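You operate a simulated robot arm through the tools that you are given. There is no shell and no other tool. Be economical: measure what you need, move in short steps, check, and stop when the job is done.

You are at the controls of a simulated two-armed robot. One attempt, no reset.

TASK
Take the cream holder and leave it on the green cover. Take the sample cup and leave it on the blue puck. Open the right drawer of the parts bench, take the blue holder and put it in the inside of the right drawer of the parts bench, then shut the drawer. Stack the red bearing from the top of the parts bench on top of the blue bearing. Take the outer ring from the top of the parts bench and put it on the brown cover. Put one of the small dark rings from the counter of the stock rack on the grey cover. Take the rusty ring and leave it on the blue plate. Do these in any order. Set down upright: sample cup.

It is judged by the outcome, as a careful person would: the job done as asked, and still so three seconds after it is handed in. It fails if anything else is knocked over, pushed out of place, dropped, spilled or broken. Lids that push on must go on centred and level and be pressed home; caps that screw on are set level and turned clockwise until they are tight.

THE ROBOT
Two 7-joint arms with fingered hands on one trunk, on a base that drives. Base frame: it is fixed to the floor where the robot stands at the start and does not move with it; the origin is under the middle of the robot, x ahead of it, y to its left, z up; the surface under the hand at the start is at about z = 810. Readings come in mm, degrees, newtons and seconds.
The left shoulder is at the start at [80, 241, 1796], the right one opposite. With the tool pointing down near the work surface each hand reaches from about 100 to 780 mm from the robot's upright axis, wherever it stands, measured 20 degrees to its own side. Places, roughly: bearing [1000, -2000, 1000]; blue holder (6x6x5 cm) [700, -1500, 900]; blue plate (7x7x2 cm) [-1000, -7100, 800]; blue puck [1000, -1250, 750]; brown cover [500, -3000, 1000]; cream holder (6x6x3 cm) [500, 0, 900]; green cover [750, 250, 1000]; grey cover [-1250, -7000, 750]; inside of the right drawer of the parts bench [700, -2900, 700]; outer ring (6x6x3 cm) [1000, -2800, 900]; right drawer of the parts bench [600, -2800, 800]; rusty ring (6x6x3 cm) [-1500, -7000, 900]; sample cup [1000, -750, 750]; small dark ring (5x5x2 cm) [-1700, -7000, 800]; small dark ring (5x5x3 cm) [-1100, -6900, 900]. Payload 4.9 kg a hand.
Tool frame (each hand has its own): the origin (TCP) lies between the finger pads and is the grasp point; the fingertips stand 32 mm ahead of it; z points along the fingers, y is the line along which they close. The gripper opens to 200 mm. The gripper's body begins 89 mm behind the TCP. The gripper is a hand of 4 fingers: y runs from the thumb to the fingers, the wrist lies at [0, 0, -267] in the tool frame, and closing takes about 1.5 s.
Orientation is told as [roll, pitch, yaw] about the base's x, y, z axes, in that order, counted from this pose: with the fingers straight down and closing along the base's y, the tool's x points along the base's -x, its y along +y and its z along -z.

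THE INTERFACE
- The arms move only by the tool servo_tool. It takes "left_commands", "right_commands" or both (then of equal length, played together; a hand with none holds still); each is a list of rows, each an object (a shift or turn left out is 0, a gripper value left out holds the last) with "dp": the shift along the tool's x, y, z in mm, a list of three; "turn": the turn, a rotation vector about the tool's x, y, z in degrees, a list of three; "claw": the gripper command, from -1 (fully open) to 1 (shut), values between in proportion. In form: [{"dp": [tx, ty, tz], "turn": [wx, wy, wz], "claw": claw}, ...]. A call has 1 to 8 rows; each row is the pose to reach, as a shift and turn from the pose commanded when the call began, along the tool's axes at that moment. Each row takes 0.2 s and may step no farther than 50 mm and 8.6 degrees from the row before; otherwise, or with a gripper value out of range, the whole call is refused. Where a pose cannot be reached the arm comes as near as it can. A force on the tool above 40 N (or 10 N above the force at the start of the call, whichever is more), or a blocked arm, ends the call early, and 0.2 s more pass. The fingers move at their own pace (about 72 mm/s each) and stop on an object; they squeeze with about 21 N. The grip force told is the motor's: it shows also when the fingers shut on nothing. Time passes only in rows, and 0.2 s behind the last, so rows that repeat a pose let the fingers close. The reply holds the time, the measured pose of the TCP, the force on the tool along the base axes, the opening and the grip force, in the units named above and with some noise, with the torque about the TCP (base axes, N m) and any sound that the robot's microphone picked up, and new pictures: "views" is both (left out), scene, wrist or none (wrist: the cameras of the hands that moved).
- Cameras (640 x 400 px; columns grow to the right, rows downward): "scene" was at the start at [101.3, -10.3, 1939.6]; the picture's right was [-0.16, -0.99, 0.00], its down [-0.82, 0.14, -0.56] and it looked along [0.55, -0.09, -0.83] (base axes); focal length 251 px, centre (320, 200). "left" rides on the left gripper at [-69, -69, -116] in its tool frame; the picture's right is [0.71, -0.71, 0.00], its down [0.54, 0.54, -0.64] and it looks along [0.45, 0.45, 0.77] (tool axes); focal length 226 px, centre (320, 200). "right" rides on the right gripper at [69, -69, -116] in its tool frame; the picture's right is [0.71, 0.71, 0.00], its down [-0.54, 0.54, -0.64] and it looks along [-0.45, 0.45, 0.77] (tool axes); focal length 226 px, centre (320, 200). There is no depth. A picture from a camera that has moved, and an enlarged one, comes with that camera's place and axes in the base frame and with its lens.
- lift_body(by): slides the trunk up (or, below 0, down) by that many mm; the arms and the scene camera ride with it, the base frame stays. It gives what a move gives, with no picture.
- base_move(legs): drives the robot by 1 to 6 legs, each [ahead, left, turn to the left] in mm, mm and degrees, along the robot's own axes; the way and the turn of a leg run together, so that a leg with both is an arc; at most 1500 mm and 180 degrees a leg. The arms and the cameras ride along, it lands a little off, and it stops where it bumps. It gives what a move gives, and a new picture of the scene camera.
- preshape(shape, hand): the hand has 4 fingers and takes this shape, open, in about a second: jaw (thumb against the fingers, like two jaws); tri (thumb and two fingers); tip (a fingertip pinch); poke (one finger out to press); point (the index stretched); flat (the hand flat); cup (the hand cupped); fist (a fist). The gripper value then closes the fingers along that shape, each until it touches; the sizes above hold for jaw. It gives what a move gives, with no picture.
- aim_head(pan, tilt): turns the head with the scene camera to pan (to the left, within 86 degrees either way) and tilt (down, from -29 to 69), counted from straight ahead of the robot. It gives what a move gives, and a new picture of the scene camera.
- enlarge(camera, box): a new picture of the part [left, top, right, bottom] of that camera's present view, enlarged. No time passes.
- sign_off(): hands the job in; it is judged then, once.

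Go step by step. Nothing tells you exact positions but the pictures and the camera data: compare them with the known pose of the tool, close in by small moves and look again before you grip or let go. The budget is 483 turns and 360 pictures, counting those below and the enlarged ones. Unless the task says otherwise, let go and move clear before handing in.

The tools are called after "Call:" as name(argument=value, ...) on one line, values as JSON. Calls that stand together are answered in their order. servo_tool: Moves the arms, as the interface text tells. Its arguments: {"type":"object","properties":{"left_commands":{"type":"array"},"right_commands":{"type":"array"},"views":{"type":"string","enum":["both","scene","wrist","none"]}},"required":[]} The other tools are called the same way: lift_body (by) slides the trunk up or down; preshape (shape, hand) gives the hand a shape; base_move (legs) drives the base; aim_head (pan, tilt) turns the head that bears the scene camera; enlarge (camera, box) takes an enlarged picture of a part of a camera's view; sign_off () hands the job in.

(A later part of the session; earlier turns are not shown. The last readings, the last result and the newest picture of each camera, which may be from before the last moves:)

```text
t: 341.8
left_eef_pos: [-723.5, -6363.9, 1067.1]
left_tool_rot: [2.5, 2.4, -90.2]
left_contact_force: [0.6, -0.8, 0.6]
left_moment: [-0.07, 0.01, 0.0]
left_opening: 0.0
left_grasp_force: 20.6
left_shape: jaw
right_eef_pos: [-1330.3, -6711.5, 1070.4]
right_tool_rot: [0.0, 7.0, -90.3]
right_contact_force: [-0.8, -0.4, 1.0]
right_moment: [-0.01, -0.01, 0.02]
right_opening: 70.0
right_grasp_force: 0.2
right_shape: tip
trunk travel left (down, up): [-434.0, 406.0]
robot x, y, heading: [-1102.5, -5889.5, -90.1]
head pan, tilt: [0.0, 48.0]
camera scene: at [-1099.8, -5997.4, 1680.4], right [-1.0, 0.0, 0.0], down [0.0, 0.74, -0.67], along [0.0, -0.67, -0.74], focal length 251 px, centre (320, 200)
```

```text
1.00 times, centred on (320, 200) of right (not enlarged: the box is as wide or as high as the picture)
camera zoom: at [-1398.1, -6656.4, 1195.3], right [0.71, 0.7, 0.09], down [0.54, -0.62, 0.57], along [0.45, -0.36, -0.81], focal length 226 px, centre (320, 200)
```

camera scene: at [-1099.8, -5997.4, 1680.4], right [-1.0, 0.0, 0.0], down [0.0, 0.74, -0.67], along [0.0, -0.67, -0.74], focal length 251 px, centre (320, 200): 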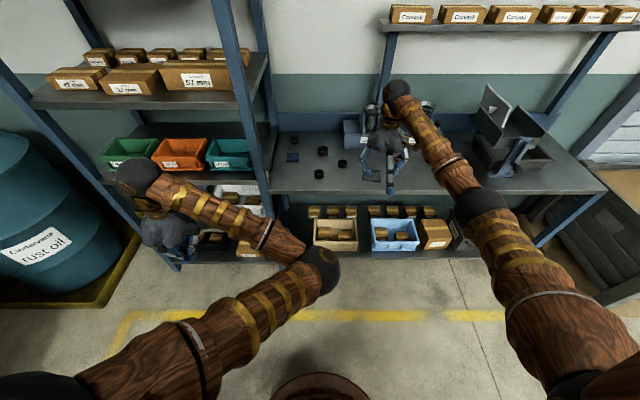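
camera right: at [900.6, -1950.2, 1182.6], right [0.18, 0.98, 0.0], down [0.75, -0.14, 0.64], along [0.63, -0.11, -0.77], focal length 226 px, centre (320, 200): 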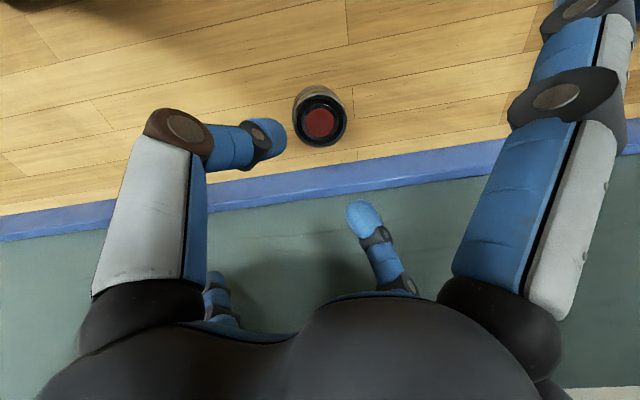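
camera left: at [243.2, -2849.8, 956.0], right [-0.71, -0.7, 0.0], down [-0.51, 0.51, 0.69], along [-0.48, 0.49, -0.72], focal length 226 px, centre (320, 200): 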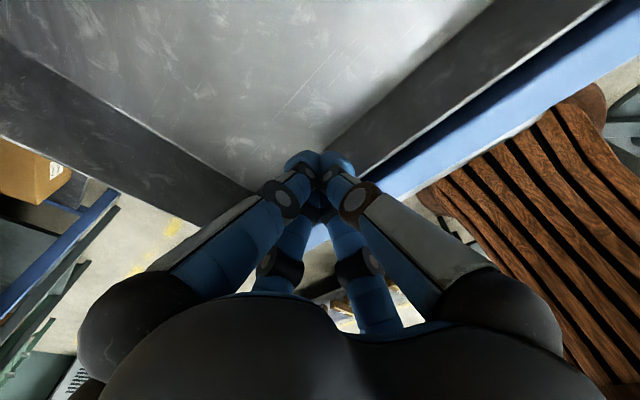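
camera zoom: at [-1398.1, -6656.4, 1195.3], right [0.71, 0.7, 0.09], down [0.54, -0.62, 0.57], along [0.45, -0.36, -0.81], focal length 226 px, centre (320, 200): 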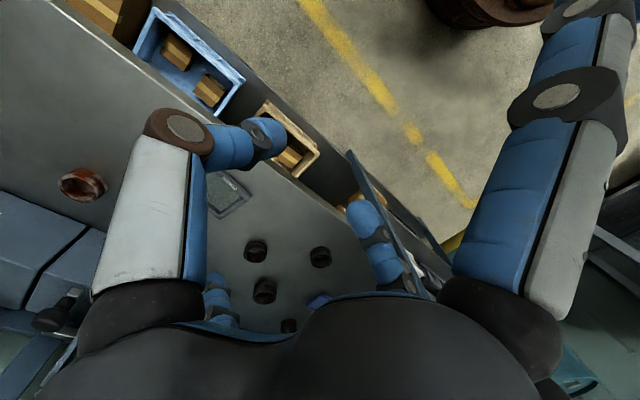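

Counter surface ≈825. I'll take the nearest dark ring at about [−1094, −6924]. Levelling the hand and positioning the base.

Call:
servo_tool(right_commands=[{"turn": [0, -3.5, 0], "claw": 0.45}, {"turn": [0, -7, 0]}, {"turn": [0, -7, 0]}], views="none")

Call:
base_move(legs=[[0, 236, 0], [195, 0, 0]])

Call:
enlarge(camera="right", box=[0, 0, 640, 400])

```text
t: 342.6
left_eef_pos: [-722.9, -6365.5, 1065.7]
left_tool_rot: [2.5, 2.4, -90.2]
left_contact_force: [-0.2, -0.4, 0.1]
left_moment: [0.05, -0.02, 0.01]
left_opening: 0.0
left_grasp_force: 20.6
left_shape: jaw
right_eef_pos: [-1331.6, -6709.9, 1070.8]
right_tool_rot: [0.0, 0.1, -90.3]
right_contact_force: [-0.4, -0.2, 0.4]
right_moment: [0.02, 0.03, 0.01]
right_opening: 55.6
right_grasp_force: 0.0
right_shape: tip
trunk travel left (down, up): [-434.0, 406.0]
robot x, y, heading: [-1100.1, -5889.3, -89.9]
head pan, tilt: [0.0, 48.0]
```

```text
t: 345.6
left_eef_pos: [-479.5, -6554.0, 1067.5]
left_tool_rot: [2.4, 2.3, -89.8]
left_contact_force: [-0.6, 0.8, 1.2]
left_moment: [0.0, 0.02, 0.01]
left_opening: 0.0
left_grasp_force: 20.9
left_shape: jaw
right_eef_pos: [-1084.7, -6902.6, 1072.0]
right_tool_rot: [0.0, -0.2, -90.0]
right_contact_force: [-0.4, -0.3, -0.6]
right_moment: [-0.01, 0.01, 0.02]
right_opening: 55.4
right_grasp_force: 0.2
right_shape: tip
trunk travel left (down, up): [-434.0, 406.0]
robot x, y, heading: [-858.4, -6081.9, -89.5]
head pan, tilt: [0.0, 48.0]
camera scene: at [-858.4, -6188.6, 1680.5], right [-1.0, -0.01, 0.0], down [0.0, 0.74, -0.67], along [0.0, -0.67, -0.74], focal length 251 px, centre (320, 200)
```

scene: 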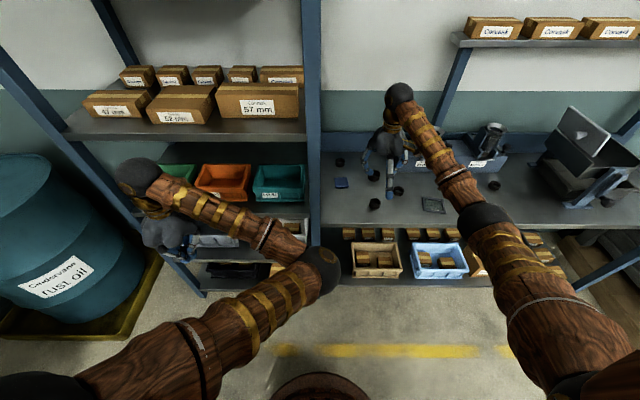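

```text
1.00 times, centred on (320, 200) of right (not enlarged: the box is as wide or as high as the picture)
camera zoom: at [-1153.4, -6834.9, 1189.0], right [0.71, 0.71, 0.0], down [0.54, -0.54, 0.64], along [0.45, -0.46, -0.76], focal length 226 px, centre (320, 200)
```

zoom: 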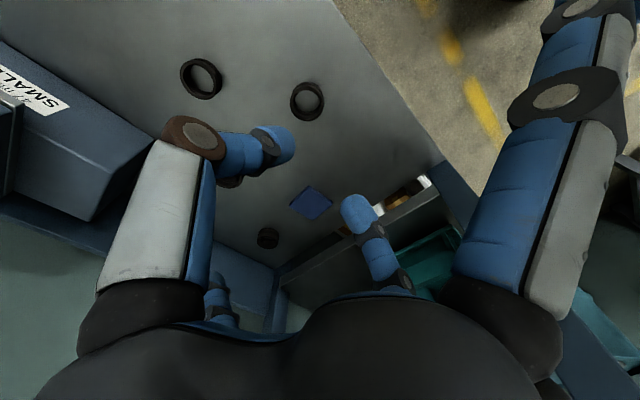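

Ring at about [−1098, −6920]. Moving over it and lowering to z≈925.

Call:
servo_tool(right_commands=[{"dp": [-9, -6, 35]}, {"dp": [-18, -13, 70]}, {"dp": [-18, -13, 105]}, {"dp": [-18, -13, 135]}, {"dp": [-18, -13, 147]}, {"dp": [-18, -13, 147]}], views="wrist")

Call:
enlarge(camera="right", box=[200, 60, 440, 260])

```text
t: 346.9
left_eef_pos: [-479.1, -6555.3, 1065.7]
left_tool_rot: [2.5, 2.4, -90.0]
left_contact_force: [-0.6, 0.9, -0.3]
left_moment: [0.0, 0.02, 0.04]
left_opening: 0.0
left_grasp_force: 20.8
left_shape: jaw
right_eef_pos: [-1098.0, -6922.4, 924.2]
right_tool_rot: [0.0, -0.1, -90.0]
right_contact_force: [0.3, -0.5, 0.1]
right_moment: [-0.02, -0.02, 0.01]
right_opening: 55.5
right_grasp_force: 0.1
right_shape: tip
trunk travel left (down, up): [-434.0, 406.0]
robot x, y, heading: [-857.6, -6084.4, -89.5]
head pan, tilt: [0.0, 48.0]
camera right: at [-1166.1, -6854.9, 1041.8], right [0.71, 0.71, 0.0], down [0.54, -0.54, 0.64], along [0.45, -0.46, -0.77], focal length 226 px, centre (320, 200)
```

right: 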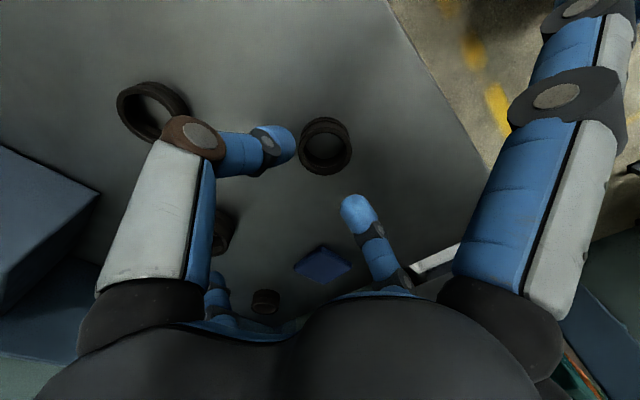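

```text
2.00 times, centred on (320, 160) of right
camera zoom: at [-1166.1, -6854.9, 1041.8], right [0.71, 0.71, 0.0], down [0.54, -0.54, 0.64], along [0.45, -0.46, -0.77], focal length 452 px, centre (320, 280)
```

zoom: 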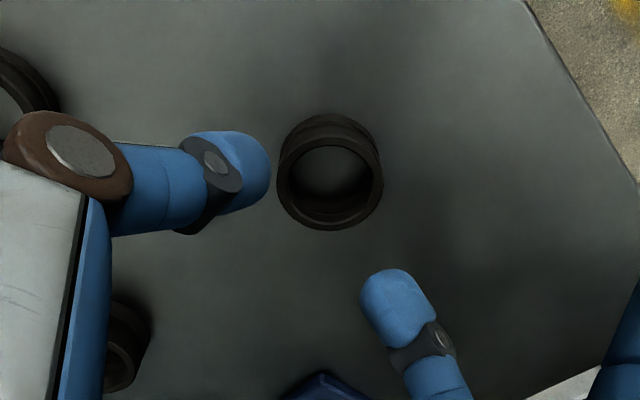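

Small correction (+7 mm in x), then descending.

Call:
servo_tool(right_commands=[{"dp": [0, 7, 8]}, {"dp": [0, 7, 20]}, {"dp": [0, 7, 32]}, {"dp": [0, 7, 40]}, {"dp": [0, 7, 44]}, {"dp": [0, 7, 48]}], views="wrist")

Call:
enlarge(camera="right", box=[200, 60, 440, 260])

```text
t: 348.4
left_eef_pos: [-478.7, -6554.6, 1067.0]
left_tool_rot: [2.4, 2.4, -89.9]
left_contact_force: [-0.2, 0.1, 0.7]
left_moment: [-0.02, 0.03, -0.01]
left_opening: 0.0
left_grasp_force: 20.9
left_shape: jaw
right_eef_pos: [-1091.4, -6922.5, 876.2]
right_tool_rot: [0.1, -0.1, -90.0]
right_contact_force: [-0.5, 0.4, -1.0]
right_moment: [-0.02, 0.0, 0.02]
right_opening: 55.3
right_grasp_force: 0.1
right_shape: tip
trunk travel left (down, up): [-434.0, 406.0]
robot x, y, heading: [-857.0, -6085.2, -89.8]
head pan, tilt: [0.0, 48.0]
camera right: at [-1159.6, -6855.3, 993.2], right [0.71, 0.71, 0.0], down [0.54, -0.54, 0.64], along [0.46, -0.46, -0.77], focal length 226 px, centre (320, 200)
```

right: 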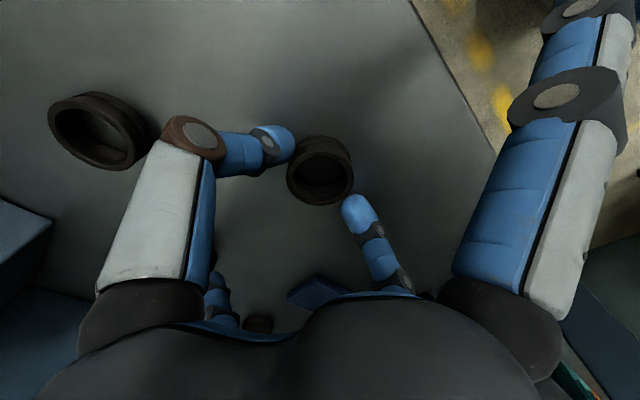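

```text
2.00 times, centred on (320, 160) of right
camera zoom: at [-1159.6, -6855.3, 993.2], right [0.71, 0.71, 0.0], down [0.54, -0.54, 0.64], along [0.46, -0.46, -0.77], focal length 452 px, centre (320, 280)
```

zoom: 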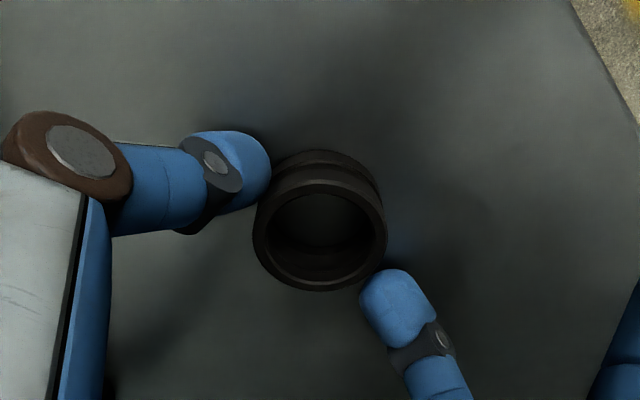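

Ring is between the fingers. A bit lower, then closing.

Call:
servo_tool(right_commands=[{"dp": [0, 0, 2]}, {"dp": [0, 0, 4]}, {"dp": [0, 0, 4], "claw": 0.7}, {"dp": [0, 0, 4], "claw": 1}, {"dp": [0, 0, 4], "claw": 1}, {"dp": [0, 0, 4], "claw": 1}, {"dp": [0, 0, -10]}, {"dp": [0, 0, -50]}], views="wrist")

```text
t: 350.1
left_eef_pos: [-479.6, -6554.0, 1066.0]
left_tool_rot: [2.5, 2.4, -89.8]
left_contact_force: [0.1, 1.0, -0.2]
left_moment: [-0.02, 0.0, 0.01]
left_opening: 0.0
left_grasp_force: 21.3
left_shape: jaw
right_eef_pos: [-1090.1, -6923.1, 926.4]
right_tool_rot: [-0.1, 0.0, -90.0]
right_contact_force: [-0.2, 0.1, -0.4]
right_moment: [-0.03, 0.0, 0.02]
right_opening: 47.7
right_grasp_force: 20.5
right_shape: tip
trunk travel left (down, up): [-434.0, 406.0]
robot x, y, heading: [-859.3, -6082.4, -89.6]
head pan, tilt: [0.0, 48.0]
camera right: at [-1159.7, -6855.5, 1044.2], right [0.71, 0.71, 0.0], down [0.54, -0.54, 0.64], along [0.45, -0.45, -0.77], focal length 226 px, centre (320, 200)
```

right: 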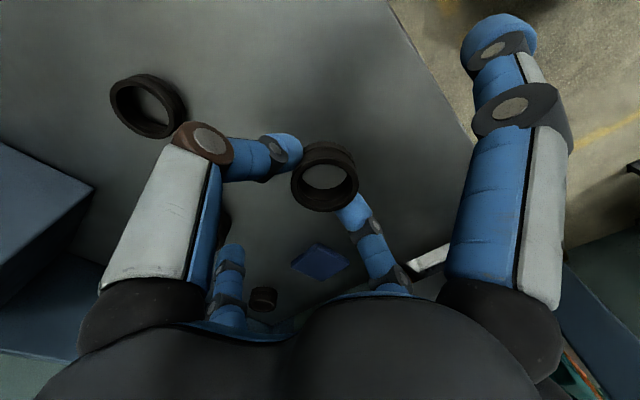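

Held. Lifting and shifting the base right about 258 mm to the grey cover.

Call:
servo_tool(right_commands=[{"dp": [0, 0, -40]}, {"dp": [0, 0, -70]}, {"dp": [0, 0, -70]}], views="none")

Call:
base_move(legs=[[0, -258, -0.3]])

Call:
enlarge(camera="right", box=[0, 0, 640, 400])

Call:
enlarge(camera="scene", box=[310, 110, 470, 230])

```text
t: 350.9
left_eef_pos: [-479.0, -6556.6, 1066.3]
left_tool_rot: [2.5, 2.4, -89.9]
left_contact_force: [-0.3, -0.7, 0.0]
left_moment: [-0.03, -0.01, -0.01]
left_opening: 0.1
left_grasp_force: 20.7
left_shape: jaw
right_eef_pos: [-1092.2, -6924.8, 996.3]
right_tool_rot: [0.0, 0.0, -90.0]
right_contact_force: [0.1, 0.2, -0.1]
right_moment: [0.04, 0.01, -0.06]
right_opening: 47.8
right_grasp_force: 20.7
right_shape: tip
trunk travel left (down, up): [-434.0, 406.0]
robot x, y, heading: [-856.7, -6084.8, -89.8]
head pan, tilt: [0.0, 48.0]
```

```text
t: 352.8
left_eef_pos: [-735.1, -6558.7, 1065.6]
left_tool_rot: [2.4, 2.4, -90.2]
left_contact_force: [-0.6, 0.0, -0.8]
left_moment: [-0.02, 0.01, -0.02]
left_opening: 0.3
left_grasp_force: 20.8
left_shape: jaw
right_eef_pos: [-1351.2, -6924.1, 996.5]
right_tool_rot: [0.0, 0.0, -90.3]
right_contact_force: [0.9, 0.3, -1.1]
right_moment: [0.02, 0.03, 0.01]
right_opening: 47.7
right_grasp_force: 20.7
right_shape: tip
trunk travel left (down, up): [-434.0, 406.0]
robot x, y, heading: [-1112.4, -6085.3, -90.2]
head pan, tilt: [0.0, 48.0]
camera scene: at [-1111.7, -6192.3, 1680.2], right [-1.0, 0.0, 0.0], down [0.0, 0.74, -0.67], along [0.0, -0.67, -0.74], focal length 251 px, centre (320, 200)
```

scene: 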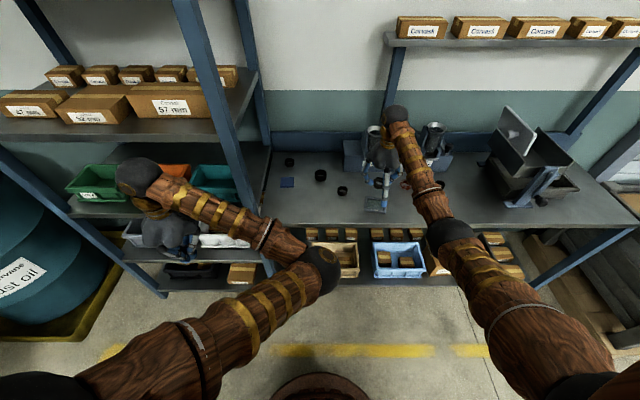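

```text
1.00 times, centred on (320, 200) of right (not enlarged: the box is as wide or as high as the picture)
camera zoom: at [-1418.8, -6855.8, 1113.8], right [0.71, 0.7, 0.0], down [0.54, -0.54, 0.64], along [0.45, -0.46, -0.77], focal length 226 px, centre (320, 200)
```

zoom: 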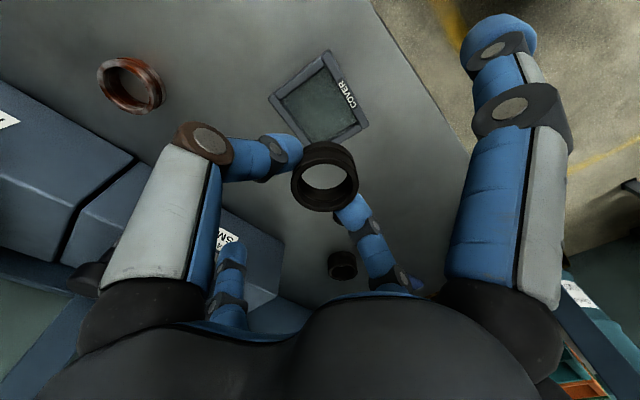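

```text
3.33 times, centred on (390, 170) of scene
camera zoom: at [-1111.7, -6192.3, 1680.2], right [-1.0, 0.0, 0.0], down [0.0, 0.74, -0.67], along [0.0, -0.67, -0.74], focal length 836 px, centre (87, 300)
```

zoom: 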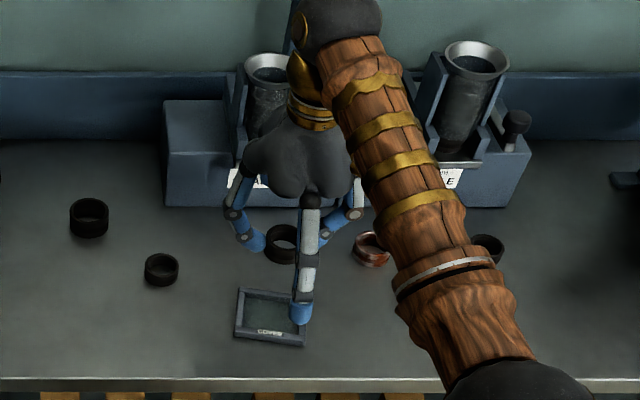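

Cover centre ≈ [−1359, −6926]. Moving over it and lowering.

Call:
servo_tool(right_commands=[{"dp": [-2, -5, 25]}, {"dp": [-4, -10, 50]}, {"dp": [-4, -10, 75]}, {"dp": [-4, -10, 97]}, {"dp": [-4, -10, 97]}], views="wrist")

Call:
enlarge(camera="right", box=[200, 60, 440, 260])

Call:
enlarge(camera="scene", box=[340, 160, 420, 220])

```text
t: 354.0
left_eef_pos: [-735.4, -6557.4, 1065.5]
left_tool_rot: [2.5, 2.4, -90.2]
left_contact_force: [-0.1, -0.1, -0.9]
left_moment: [0.03, 0.01, -0.02]
left_opening: 0.0
left_grasp_force: 21.1
left_shape: jaw
right_eef_pos: [-1363.4, -6927.8, 899.0]
right_tool_rot: [0.0, -0.1, -90.4]
right_contact_force: [1.3, 0.0, -1.8]
right_moment: [-0.02, -0.03, -0.01]
right_opening: 47.7
right_grasp_force: 20.7
right_shape: tip
trunk travel left (down, up): [-434.0, 406.0]
robot x, y, heading: [-1117.7, -6084.5, -89.9]
head pan, tilt: [0.0, 48.0]
camera right: at [-1430.6, -6858.8, 1016.1], right [0.71, 0.7, 0.0], down [0.54, -0.54, 0.64], along [0.45, -0.46, -0.77], focal length 226 px, centre (320, 200)
```

right: 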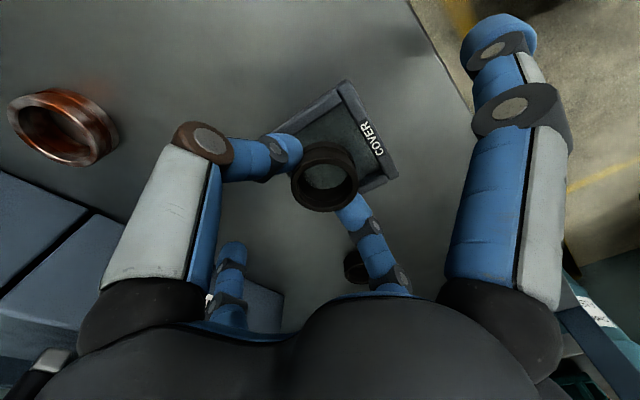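

```text
2.00 times, centred on (320, 160) of right
camera zoom: at [-1430.6, -6858.8, 1016.1], right [0.71, 0.7, 0.0], down [0.54, -0.54, 0.64], along [0.45, -0.46, -0.77], focal length 452 px, centre (320, 280)
```

zoom: 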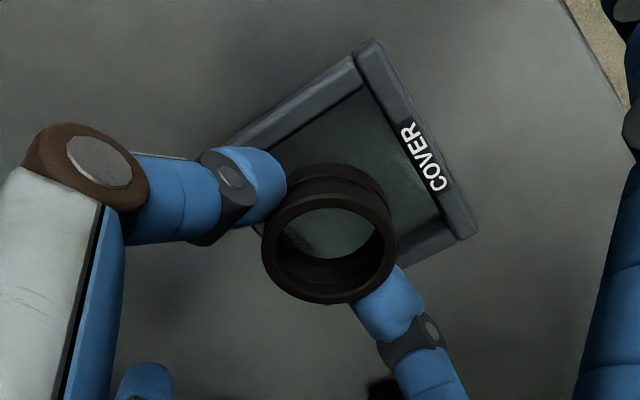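

```text
6.67 times, centred on (380, 190) of scene
camera zoom: at [-1113.1, -6192.1, 1680.2], right [-1.0, 0.0, 0.0], down [0.0, 0.74, -0.67], along [0.0, -0.67, -0.74], focal length 1672 px, centre (-80, 267)
```

zoom: 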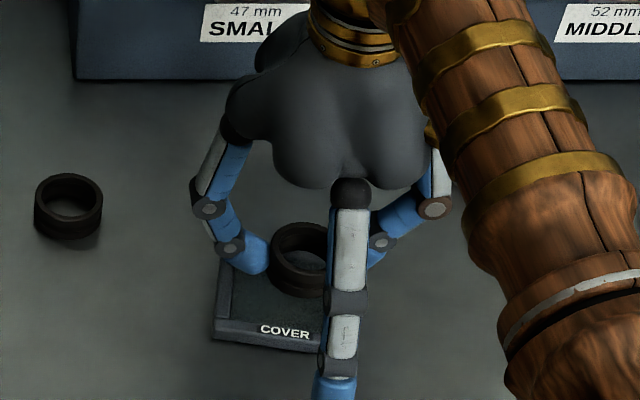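

The ring is about 12 mm too far west; correcting and lowering to contact.

Call:
servo_tool(right_commands=[{"dp": [1, 6, 0]}, {"dp": [2, 12, 4]}, {"dp": [2, 12, 8]}, {"dp": [2, 12, 12]}], views="none")

Call:
enlarge(camera="scene", box=[340, 160, 420, 220])

Call:
enlarge(camera="right", box=[200, 60, 440, 260])

```text
t: 355.0
left_eef_pos: [-735.7, -6558.4, 1065.6]
left_tool_rot: [2.6, 2.3, -90.2]
left_contact_force: [-0.1, 0.1, 0.0]
left_moment: [0.01, 0.02, 0.05]
left_opening: 0.0
left_grasp_force: 21.0
left_shape: jaw
right_eef_pos: [-1349.4, -6925.7, 887.2]
right_tool_rot: [0.0, 0.0, -90.2]
right_contact_force: [0.4, -0.6, -0.6]
right_moment: [0.0, 0.0, 0.0]
right_opening: 47.8
right_grasp_force: 21.1
right_shape: tip
trunk travel left (down, up): [-434.0, 406.0]
robot x, y, heading: [-1117.8, -6086.8, -90.0]
head pan, tilt: [0.0, 48.0]
```

```text
6.67 times, centred on (380, 190) of scene
camera zoom: at [-1112.8, -6192.5, 1680.2], right [-1.0, 0.0, 0.0], down [0.0, 0.74, -0.67], along [0.0, -0.67, -0.74], focal length 1672 px, centre (-80, 267)
```

zoom: 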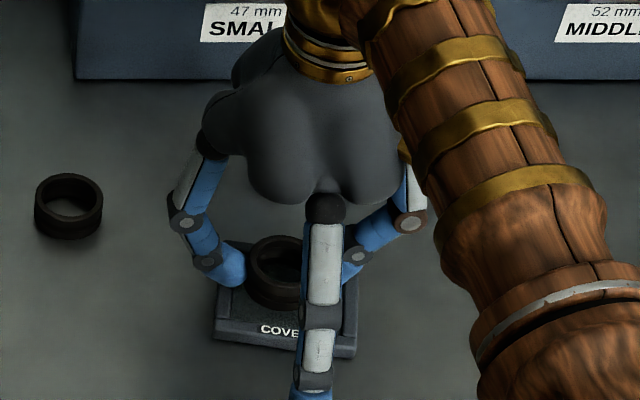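

```text
2.00 times, centred on (320, 160) of right
camera zoom: at [-1417.5, -6857.9, 1004.6], right [0.71, 0.7, 0.0], down [0.54, -0.54, 0.64], along [0.45, -0.46, -0.77], focal length 452 px, centre (320, 280)
```

zoom: 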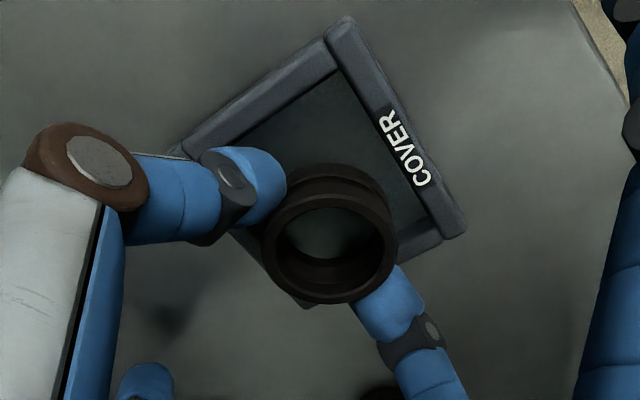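

Call:
servo_tool(right_commands=[{"dp": [2, -4, 2]}, {"dp": [3, -4, 4]}, {"dp": [3, -4, 6]}, {"dp": [3, -4, 8]}, {"dp": [3, -4, 10]}], views="none")

```text
t: 356.2
left_eef_pos: [-735.3, -6554.7, 1067.4]
left_tool_rot: [2.5, 2.1, -90.2]
left_contact_force: [-0.3, 0.5, 0.5]
left_moment: [0.01, 0.01, -0.01]
left_opening: 0.0
left_grasp_force: 20.7
left_shape: jaw
right_eef_pos: [-1354.1, -6923.5, 882.9]
right_tool_rot: [-0.1, -0.6, -90.4]
right_contact_force: [-3.8, -4.6, 31.2]
right_moment: [-0.02, 0.77, 0.11]
right_opening: 49.1
right_grasp_force: 20.7
right_shape: tip
trunk travel left (down, up): [-434.0, 406.0]
robot x, y, heading: [-1113.0, -6084.4, -90.0]
head pan, tilt: [0.0, 48.0]
```

Call:
enlarge(camera="right", box=[200, 60, 440, 260])

Call:
enlarge(camera="scene", box=[340, 160, 420, 220])

```text
2.00 times, centred on (320, 160) of right
camera zoom: at [-1422.2, -6853.5, 999.5], right [0.71, 0.7, -0.01], down [0.54, -0.54, 0.65], along [0.45, -0.46, -0.76], focal length 452 px, centre (320, 280)
```

zoom: 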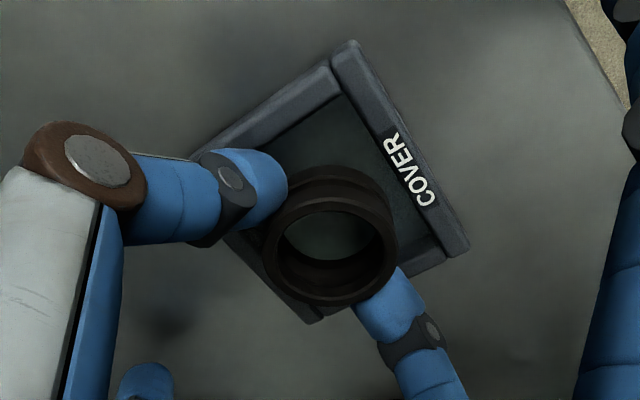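

```text
6.67 times, centred on (380, 190) of scene
camera zoom: at [-1112.0, -6187.9, 1681.0], right [-1.0, 0.0, 0.0], down [0.0, 0.74, -0.67], along [0.0, -0.67, -0.74], focal length 1672 px, centre (-80, 267)
```

zoom: 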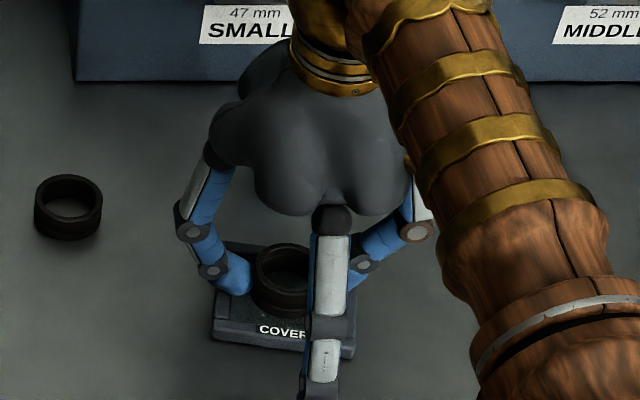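

Slightly toward the back; I'll raise 4 mm, shift 6 mm forward, and set down gently, then release.

Call:
servo_tool(right_commands=[{"dp": [0, 0, -4]}, {"dp": [3, -1, -5]}, {"dp": [7, -2, -5]}, {"dp": [7, -2, -3]}, {"dp": [7, -2, -1]}, {"dp": [7, -2, 0]}], views="none")

Call:
enlarge(camera="right", box=[200, 60, 440, 260])

```text
t: 357.6
left_eef_pos: [-735.8, -6555.4, 1066.7]
left_tool_rot: [2.4, 2.3, -90.2]
left_contact_force: [0.1, -0.1, 0.0]
left_moment: [0.02, -0.01, 0.01]
left_opening: 0.0
left_grasp_force: 21.1
left_shape: jaw
right_eef_pos: [-1355.0, -6915.2, 881.3]
right_tool_rot: [-0.1, -0.4, -90.3]
right_contact_force: [1.3, -4.8, 33.9]
right_moment: [-0.11, 0.2, 0.09]
right_opening: 50.2
right_grasp_force: 21.1
right_shape: tip
trunk travel left (down, up): [-434.0, 406.0]
robot x, y, heading: [-1117.8, -6081.1, -89.8]
head pan, tilt: [0.0, 48.0]
```

```text
2.00 times, centred on (320, 160) of right
camera zoom: at [-1422.4, -6846.1, 999.1], right [0.71, 0.7, -0.01], down [0.54, -0.54, 0.65], along [0.45, -0.46, -0.76], focal length 452 px, centre (320, 280)
```

zoom: 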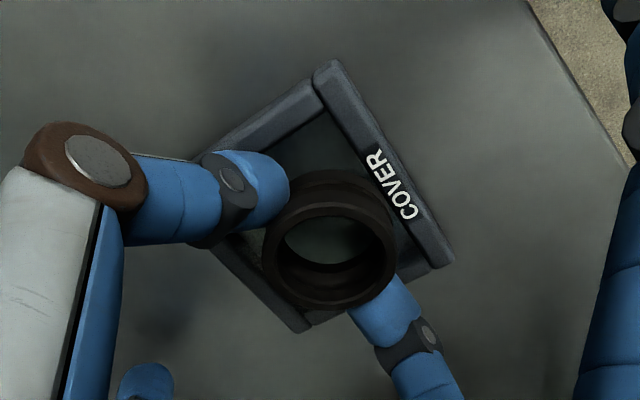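

Centred on the cover with firm contact. Releasing and lifting.

Call:
servo_tool(right_commands=[{"dp": [0, 0, -3], "claw": 0.5}, {"dp": [0, 0, -3], "claw": 0.42}, {"dp": [0, 0, -3], "claw": 0.42}, {"dp": [0, 0, -20]}, {"dp": [0, 0, -60]}, {"dp": [0, 0, -100]}, {"dp": [0, 0, -130]}], views="wrist")

Call:
enlarge(camera="right", box=[40, 10, 440, 260])

```text
t: 359.2
left_eef_pos: [-736.5, -6558.4, 1066.2]
left_tool_rot: [2.5, 2.4, -90.2]
left_contact_force: [0.0, -0.7, 0.2]
left_moment: [-0.02, 0.0, -0.02]
left_opening: 0.1
left_grasp_force: 21.0
left_shape: jaw
right_eef_pos: [-1357.5, -6915.6, 1008.2]
right_tool_rot: [0.0, 0.0, -90.2]
right_contact_force: [-0.6, 0.7, -0.9]
right_moment: [0.0, 0.0, -0.01]
right_opening: 57.8
right_grasp_force: 0.0
right_shape: tip
trunk travel left (down, up): [-434.0, 406.0]
robot x, y, heading: [-1118.4, -6082.3, -89.9]
head pan, tilt: [0.0, 48.0]
camera right: at [-1425.2, -6847.2, 1125.7], right [0.71, 0.7, 0.0], down [0.54, -0.54, 0.64], along [0.45, -0.46, -0.77], focal length 226 px, centre (320, 200)
```

right: 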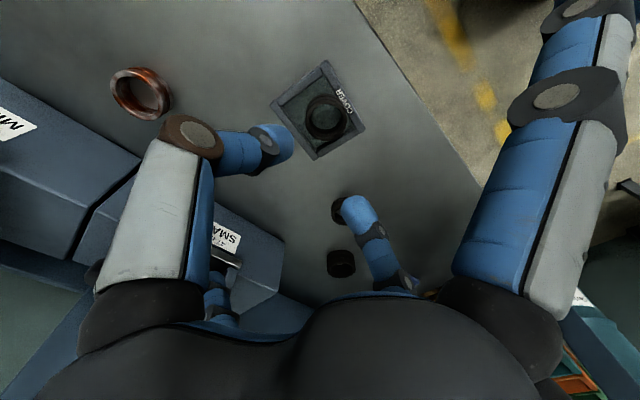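

```text
1.60 times, centred on (240, 135) of right
camera zoom: at [-1425.2, -6847.2, 1125.7], right [0.71, 0.7, 0.0], down [0.54, -0.54, 0.64], along [0.45, -0.46, -0.77], focal length 362 px, centre (448, 304)
```

zoom: 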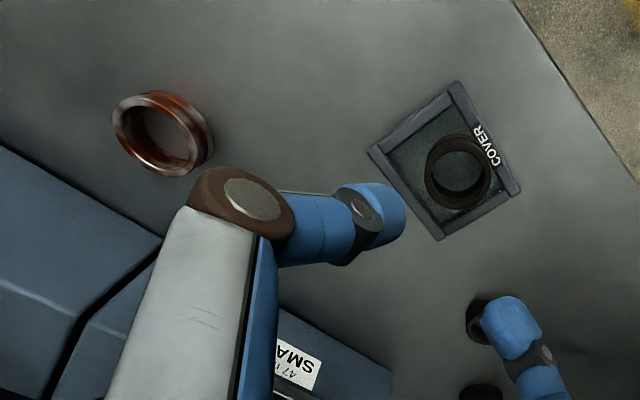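

The dark ring is on the grey cover. Next the rusty ring at about [−1520, −7039]: turning the hand 43° for clearance from the bins and driving over.

Call:
servo_tool(right_commands=[{"turn": [0, 0, -8], "claw": 0.35, "dp": [0, 0, -20]}, {"turn": [0, 0, -16], "dp": [0, 0, -40]}, {"turn": [0, 0, -24], "dp": [0, 0, -40]}, {"turn": [0, 0, -32], "dp": [0, 0, -40]}, {"turn": [0, 0, -40], "dp": [0, 0, -40]}, {"turn": [0, 0, -43], "dp": [0, 0, -40]}], views="none")

Call:
base_move(legs=[[0, -163, 0], [115, 0, 0]])

Call:
enlarge(camera="right", box=[0, 0, 640, 400])

Call:
enlarge(camera="scene", box=[250, 110, 490, 260])

```text
t: 360.6
left_eef_pos: [-735.9, -6557.9, 1066.1]
left_tool_rot: [2.5, 2.4, -90.3]
left_contact_force: [-0.2, 0.4, -0.2]
left_moment: [0.01, 0.0, -0.01]
left_opening: 0.0
left_grasp_force: 21.0
left_shape: jaw
right_eef_pos: [-1356.5, -6914.7, 1047.6]
right_tool_rot: [0.0, 0.0, -47.2]
right_contact_force: [1.3, 0.5, 0.2]
right_moment: [0.01, -0.01, -0.01]
right_opening: 64.5
right_grasp_force: 0.0
right_shape: tip
trunk travel left (down, up): [-434.0, 406.0]
robot x, y, heading: [-1113.8, -6083.4, -90.2]
head pan, tilt: [0.0, 48.0]
```

```text
t: 362.8
left_eef_pos: [-897.8, -6672.3, 1066.5]
left_tool_rot: [2.5, 2.4, -90.1]
left_contact_force: [-0.1, 0.7, 1.6]
left_moment: [-0.01, 0.02, 0.01]
left_opening: 0.0
left_grasp_force: 21.1
left_shape: jaw
right_eef_pos: [-1518.1, -7030.7, 1047.9]
right_tool_rot: [0.1, -0.1, -47.4]
right_contact_force: [-0.1, 0.3, 0.2]
right_moment: [0.0, 0.01, 0.01]
right_opening: 64.8
right_grasp_force: 0.0
right_shape: tip
trunk travel left (down, up): [-434.0, 406.0]
robot x, y, heading: [-1274.9, -6198.5, -90.2]
head pan, tilt: [0.0, 48.0]
camera scene: at [-1275.6, -6306.1, 1680.4], right [-1.0, 0.0, 0.0], down [0.0, 0.74, -0.67], along [0.0, -0.67, -0.74], focal length 251 px, centre (320, 200)
```

scene: 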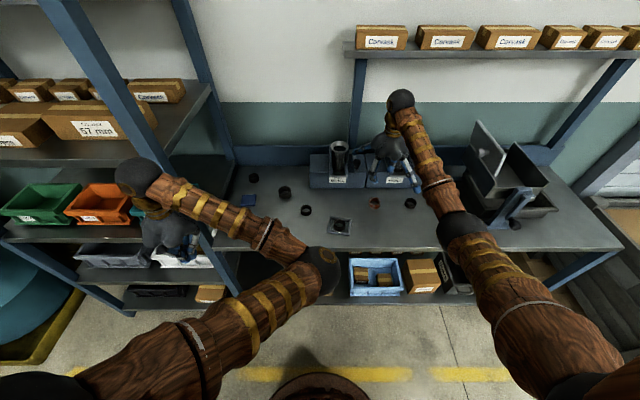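

```text
1.00 times, centred on (320, 200) of right (not enlarged: the box is as wide or as high as the picture)
camera zoom: at [-1615.4, -7026.8, 1165.8], right [0.04, 1.0, 0.0], down [0.76, -0.03, 0.64], along [0.64, -0.03, -0.77], focal length 226 px, centre (320, 200)
```

zoom: 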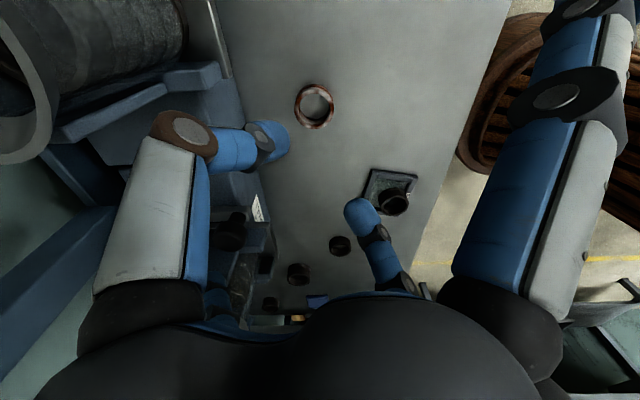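

```text
2.67 times, centred on (370, 185) of scene
camera zoom: at [-1275.6, -6306.1, 1680.4], right [-1.0, 0.0, 0.0], down [0.0, 0.74, -0.67], along [0.0, -0.67, -0.74], focal length 669 px, centre (187, 240)
```

zoom: 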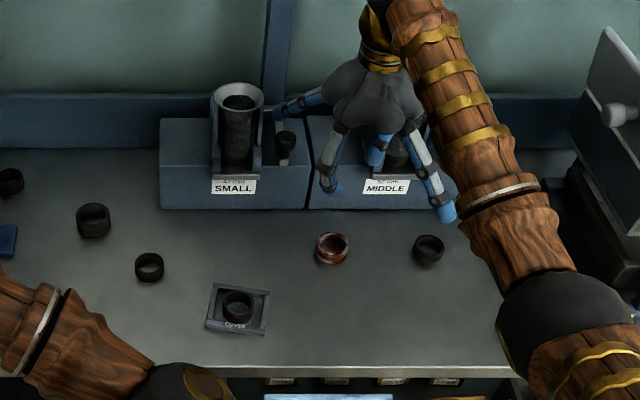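

Rusty ring at [−1518, −7040]. Lowering over it.

Call:
servo_tool(right_commands=[{"dp": [-3, -3, 30]}, {"dp": [-6.6, -6, 65]}, {"dp": [-6.6, -6, 95]}, {"dp": [-6.6, -6, 118]}, {"dp": [-6.6, -6, 118]}], views="wrist")

Call:
enlarge(camera="right", box=[200, 60, 440, 260])

```text
t: 363.5
left_eef_pos: [-896.4, -6671.1, 1066.0]
left_tool_rot: [2.4, 2.3, -90.1]
left_contact_force: [0.1, -1.5, 0.3]
left_moment: [0.03, 0.02, 0.04]
left_opening: 0.0
left_grasp_force: 20.6
left_shape: jaw
right_eef_pos: [-1514.4, -7045.3, 989.2]
right_tool_rot: [-0.7, -1.3, -47.0]
right_contact_force: [-0.7, 4.4, 21.6]
right_moment: [-2.18, -1.98, 0.41]
right_opening: 64.7
right_grasp_force: 0.1
right_shape: tip
trunk travel left (down, up): [-434.0, 406.0]
robot x, y, heading: [-1275.8, -6201.6, -89.7]
head pan, tilt: [0.0, 48.0]
stopped in row 3 (right hand): the force on the tool passed its limit at 54 N (the readings are from after the stop); the commanded pose is now the measured one
camera right: at [-1612.2, -7039.7, 1105.3], right [0.04, 1.0, -0.03], down [0.76, -0.01, 0.65], along [0.65, -0.04, -0.76], focal length 226 px, centre (320, 200)
```

right: 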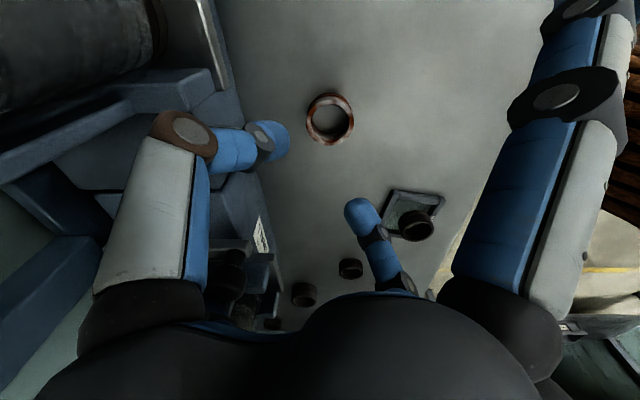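

```text
2.00 times, centred on (320, 160) of right
camera zoom: at [-1612.2, -7039.7, 1105.3], right [0.04, 1.0, -0.03], down [0.76, -0.01, 0.65], along [0.65, -0.04, -0.76], focal length 452 px, centre (320, 280)
```

zoom: 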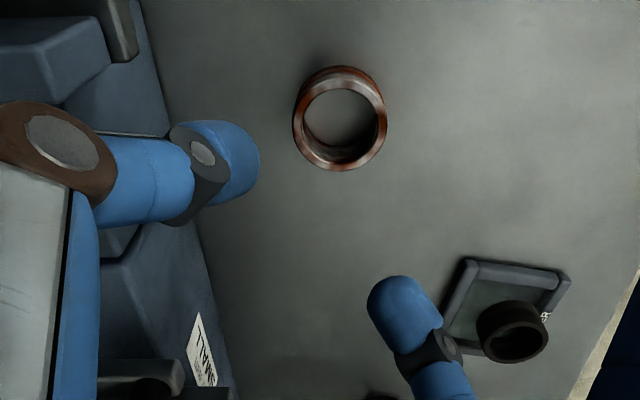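

The short finger hit a lever on the bins. Lifting and turning the hand to −55° relative to the robot, which keeps all fingers clear of the bins; then checking for disturbance.

Call:
servo_tool(right_commands=[{"dp": [0, 0, -40]}, {"dp": [5, 5, -70]}, {"dp": [5, 5, -70], "turn": [-0.3, 0.6, 8.5]}, {"dp": [5, 5, -70], "turn": [0, 0, 17]}, {"dp": [5, 5, -70], "turn": [0, 0, 25.5]}, {"dp": [5, 5, -70], "turn": [0, 0, 34]}, {"dp": [5, 5, -70], "turn": [0, 0, 42.5]}, {"dp": [5, 5, -70], "turn": [0, 0, 51]}], views="none")

Call:
servo_tool(right_commands=[{"turn": [0, 0, 8.5]}, {"turn": [0, 0, 17]}, {"turn": [0, 0, 25.5]}, {"turn": [0, 0, 34]}, {"turn": [0, 0, 42.5]}, {"turn": [0, 0, 47]}], views="both")

Call:
enlarge(camera="scene", box=[250, 110, 490, 260])

```text
t: 365.3
left_eef_pos: [-897.0, -6672.8, 1067.3]
left_tool_rot: [2.5, 2.4, -90.2]
left_contact_force: [0.2, 0.1, -0.2]
left_moment: [-0.01, 0.01, -0.01]
left_opening: 0.0
left_grasp_force: 20.9
left_shape: jaw
right_eef_pos: [-1517.1, -7036.0, 1053.3]
right_tool_rot: [0.5, -1.1, -98.2]
right_contact_force: [0.0, -0.9, 0.0]
right_moment: [-0.03, 0.0, -0.02]
right_opening: 64.6
right_grasp_force: 0.1
right_shape: tip
trunk travel left (down, up): [-434.0, 406.0]
robot x, y, heading: [-1277.9, -6199.2, -89.8]
head pan, tilt: [0.0, 48.0]
```

```text
t: 366.4
left_eef_pos: [-890.8, -6673.1, 1064.2]
left_tool_rot: [2.4, 2.5, -89.7]
left_contact_force: [-0.1, -0.1, -0.3]
left_moment: [-0.02, -0.02, 0.0]
left_opening: 0.2
left_grasp_force: 20.7
left_shape: jaw
right_eef_pos: [-1498.9, -7043.2, 1054.4]
right_tool_rot: [1.7, -0.8, -131.5]
right_contact_force: [16.2, -16.6, -4.4]
right_moment: [0.48, -0.38, 3.37]
right_opening: 64.6
right_grasp_force: 0.1
right_shape: tip
trunk travel left (down, up): [-434.0, 406.0]
robot x, y, heading: [-1275.8, -6194.7, -89.4]
head pan, tilt: [0.0, 48.0]
stopped in row 5 (right hand): the force on the tool passed its limit at 50 N (the readings are from after the stop); the commanded pose is now the measured one
camera scene: at [-1270.6, -6311.6, 1680.0], right [-1.0, -0.01, 0.0], down [-0.01, 0.74, -0.67], along [0.01, -0.67, -0.74], focal length 251 px, centre (320, 200)
camera right: at [-1505.6, -6944.3, 1168.6], right [1.0, 0.06, 0.01], down [0.04, -0.74, 0.67], along [0.05, -0.67, -0.74], focal length 226 px, centre (320, 200)
```

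scene: 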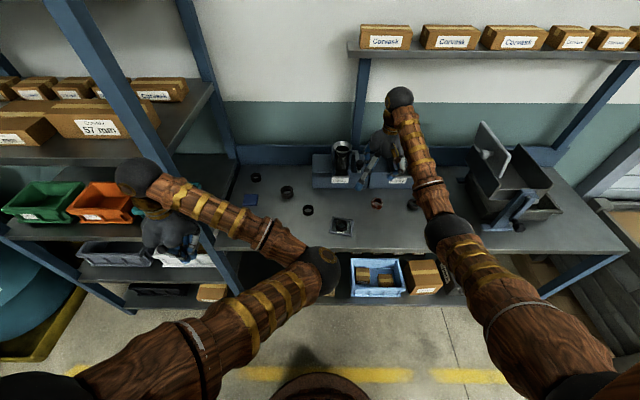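
right: 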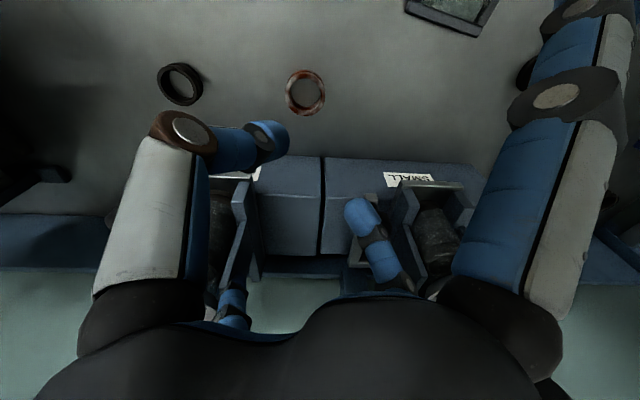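

```text
2.67 times, centred on (370, 185) of scene
camera zoom: at [-1270.6, -6311.6, 1680.0], right [-1.0, -0.01, 0.0], down [-0.01, 0.74, -0.67], along [0.01, -0.67, -0.74], focal length 669 px, centre (187, 240)
```

zoom: 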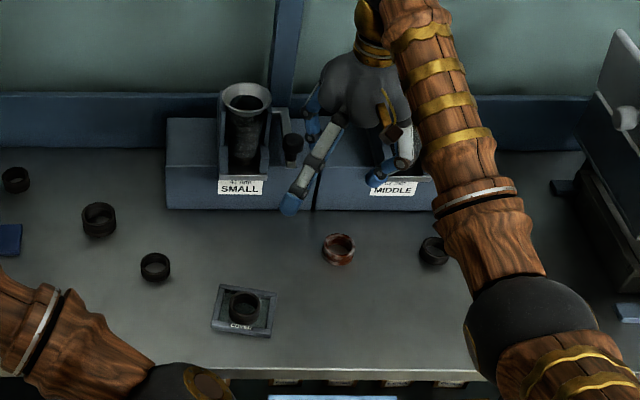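

The short finger swept into the bin's mechanism. Backing the base off before finishing the rotation.

Call:
base_move(legs=[[-200, 0, -0.5]])

Call:
servo_tool(right_commands=[{"turn": [0.8, 0.5, 7]}, {"turn": [1.7, 0.8, 13.5]}, {"turn": [1.7, 0.8, 13.5]}], views="both")

Call:
enlarge(camera="scene", box=[250, 90, 490, 240])

```text
t: 368.0
left_eef_pos: [-897.5, -6476.2, 1065.6]
left_tool_rot: [2.5, 2.5, -90.2]
left_contact_force: [-0.8, -1.0, -0.1]
left_moment: [0.02, 0.0, 0.01]
left_opening: 0.2
left_grasp_force: 20.6
left_shape: jaw
right_eef_pos: [-1511.5, -6841.8, 1053.6]
right_tool_rot: [1.7, -0.8, -132.3]
right_contact_force: [-0.3, -0.3, 0.1]
right_moment: [0.04, 0.05, -0.01]
right_opening: 64.9
right_grasp_force: 0.1
right_shape: tip
trunk travel left (down, up): [-434.0, 406.0]
robot x, y, heading: [-1275.1, -6002.5, -89.8]
head pan, tilt: [0.0, 48.0]
camera scene: at [-1274.2, -6111.2, 1680.0], right [-1.0, 0.0, 0.0], down [0.0, 0.74, -0.67], along [0.0, -0.67, -0.74], focal length 251 px, centre (320, 200)
```

scene: 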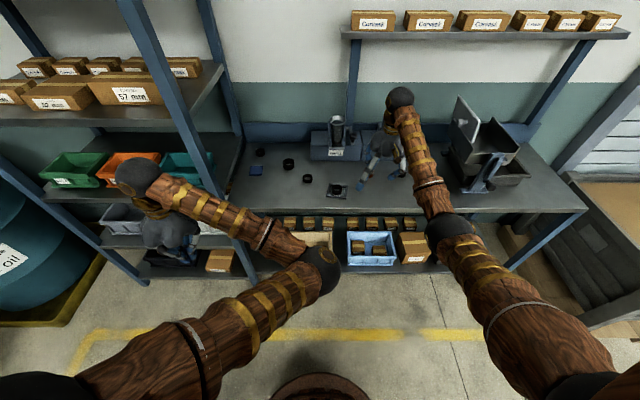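

```text
t: 368.8
left_eef_pos: [-898.7, -6473.9, 1066.0]
left_tool_rot: [2.6, 2.4, -90.2]
left_contact_force: [0.7, 0.3, -0.2]
left_moment: [-0.03, -0.02, -0.05]
left_opening: 0.1
left_grasp_force: 20.9
left_shape: jaw
right_eef_pos: [-1511.5, -6839.2, 1056.7]
right_tool_rot: [0.0, 0.2, -146.0]
right_contact_force: [-0.2, -0.2, -0.1]
right_moment: [-0.02, -0.01, -0.01]
right_opening: 65.0
right_grasp_force: 0.1
right_shape: tip
trunk travel left (down, up): [-434.0, 406.0]
robot x, y, heading: [-1277.3, -6002.0, -90.1]
head pan, tilt: [0.0, 48.0]
camera scene: at [-1274.6, -6107.3, 1680.4], right [-1.0, 0.0, 0.0], down [0.0, 0.74, -0.67], along [0.0, -0.67, -0.74], focal length 251 px, centre (320, 200)
camera right: at [-1493.1, -6744.5, 1174.2], right [0.98, -0.19, 0.0], down [-0.15, -0.75, 0.64], along [-0.12, -0.63, -0.77], focal length 226 px, centre (320, 200)
```

scene: 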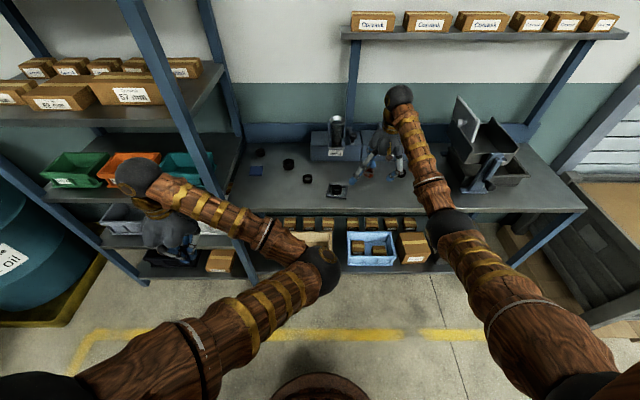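
right: 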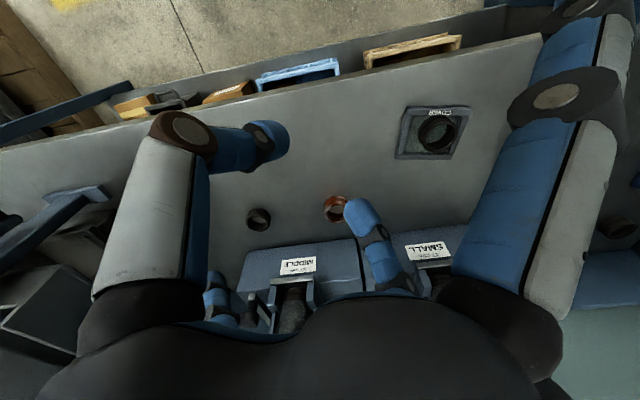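

```text
2.67 times, centred on (370, 165) of scene
camera zoom: at [-1274.6, -6107.3, 1680.4], right [-1.0, 0.0, 0.0], down [0.0, 0.74, -0.67], along [0.0, -0.67, -0.74], focal length 669 px, centre (187, 293)
```

zoom: 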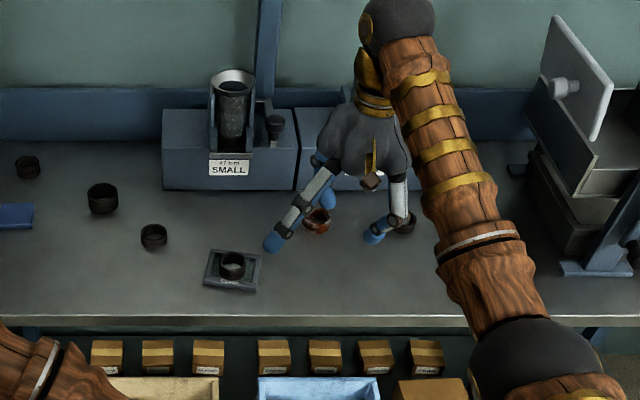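

All looks in place. Driving forward 195 mm over the rusty ring.

Call:
base_move(legs=[[193, 0, 0]])

Call:
enlarge(camera="right", box=[200, 40, 440, 240])

```text
t: 370.4
left_eef_pos: [-898.0, -6662.4, 1067.2]
left_tool_rot: [2.4, 2.3, -90.2]
left_contact_force: [0.7, -0.9, -0.4]
left_moment: [-0.02, -0.01, 0.0]
left_opening: 0.0
left_grasp_force: 21.2
left_shape: jaw
right_eef_pos: [-1511.3, -7029.3, 1057.9]
right_tool_rot: [0.2, 0.1, -145.8]
right_contact_force: [0.6, 0.4, 0.2]
right_moment: [-0.04, 0.01, -0.05]
right_opening: 64.8
right_grasp_force: 0.0
right_shape: tip
trunk travel left (down, up): [-434.0, 406.0]
robot x, y, heading: [-1274.4, -6187.0, -89.9]
head pan, tilt: [0.0, 48.0]
camera scene: at [-1274.2, -6295.9, 1680.4], right [-1.0, 0.0, 0.0], down [0.0, 0.74, -0.67], along [0.0, -0.67, -0.74], focal length 251 px, centre (320, 200)
```

scene: 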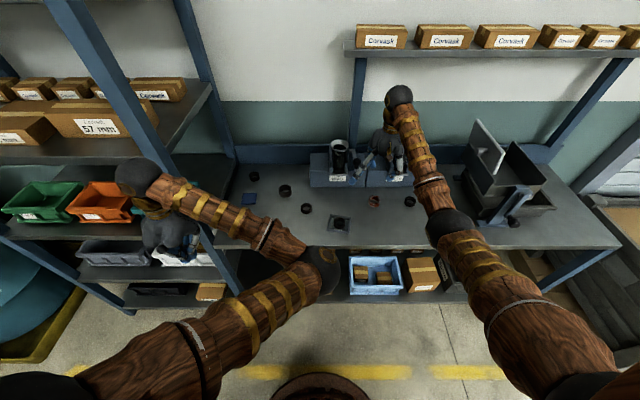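

```text
2.00 times, centred on (320, 140) of right
camera zoom: at [-1492.8, -6933.2, 1174.3], right [0.98, -0.19, 0.0], down [-0.15, -0.75, 0.64], along [-0.12, -0.63, -0.77], focal length 452 px, centre (320, 320)
```

zoom: 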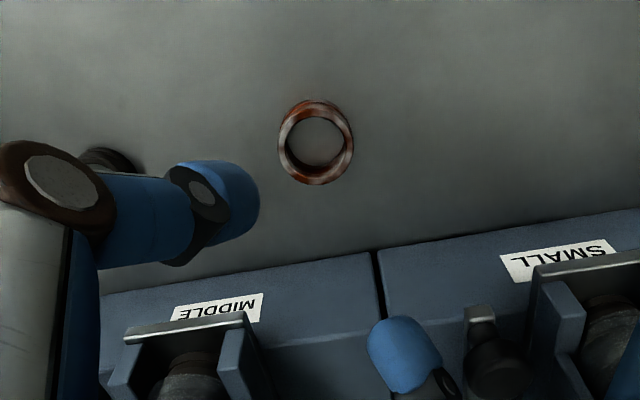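

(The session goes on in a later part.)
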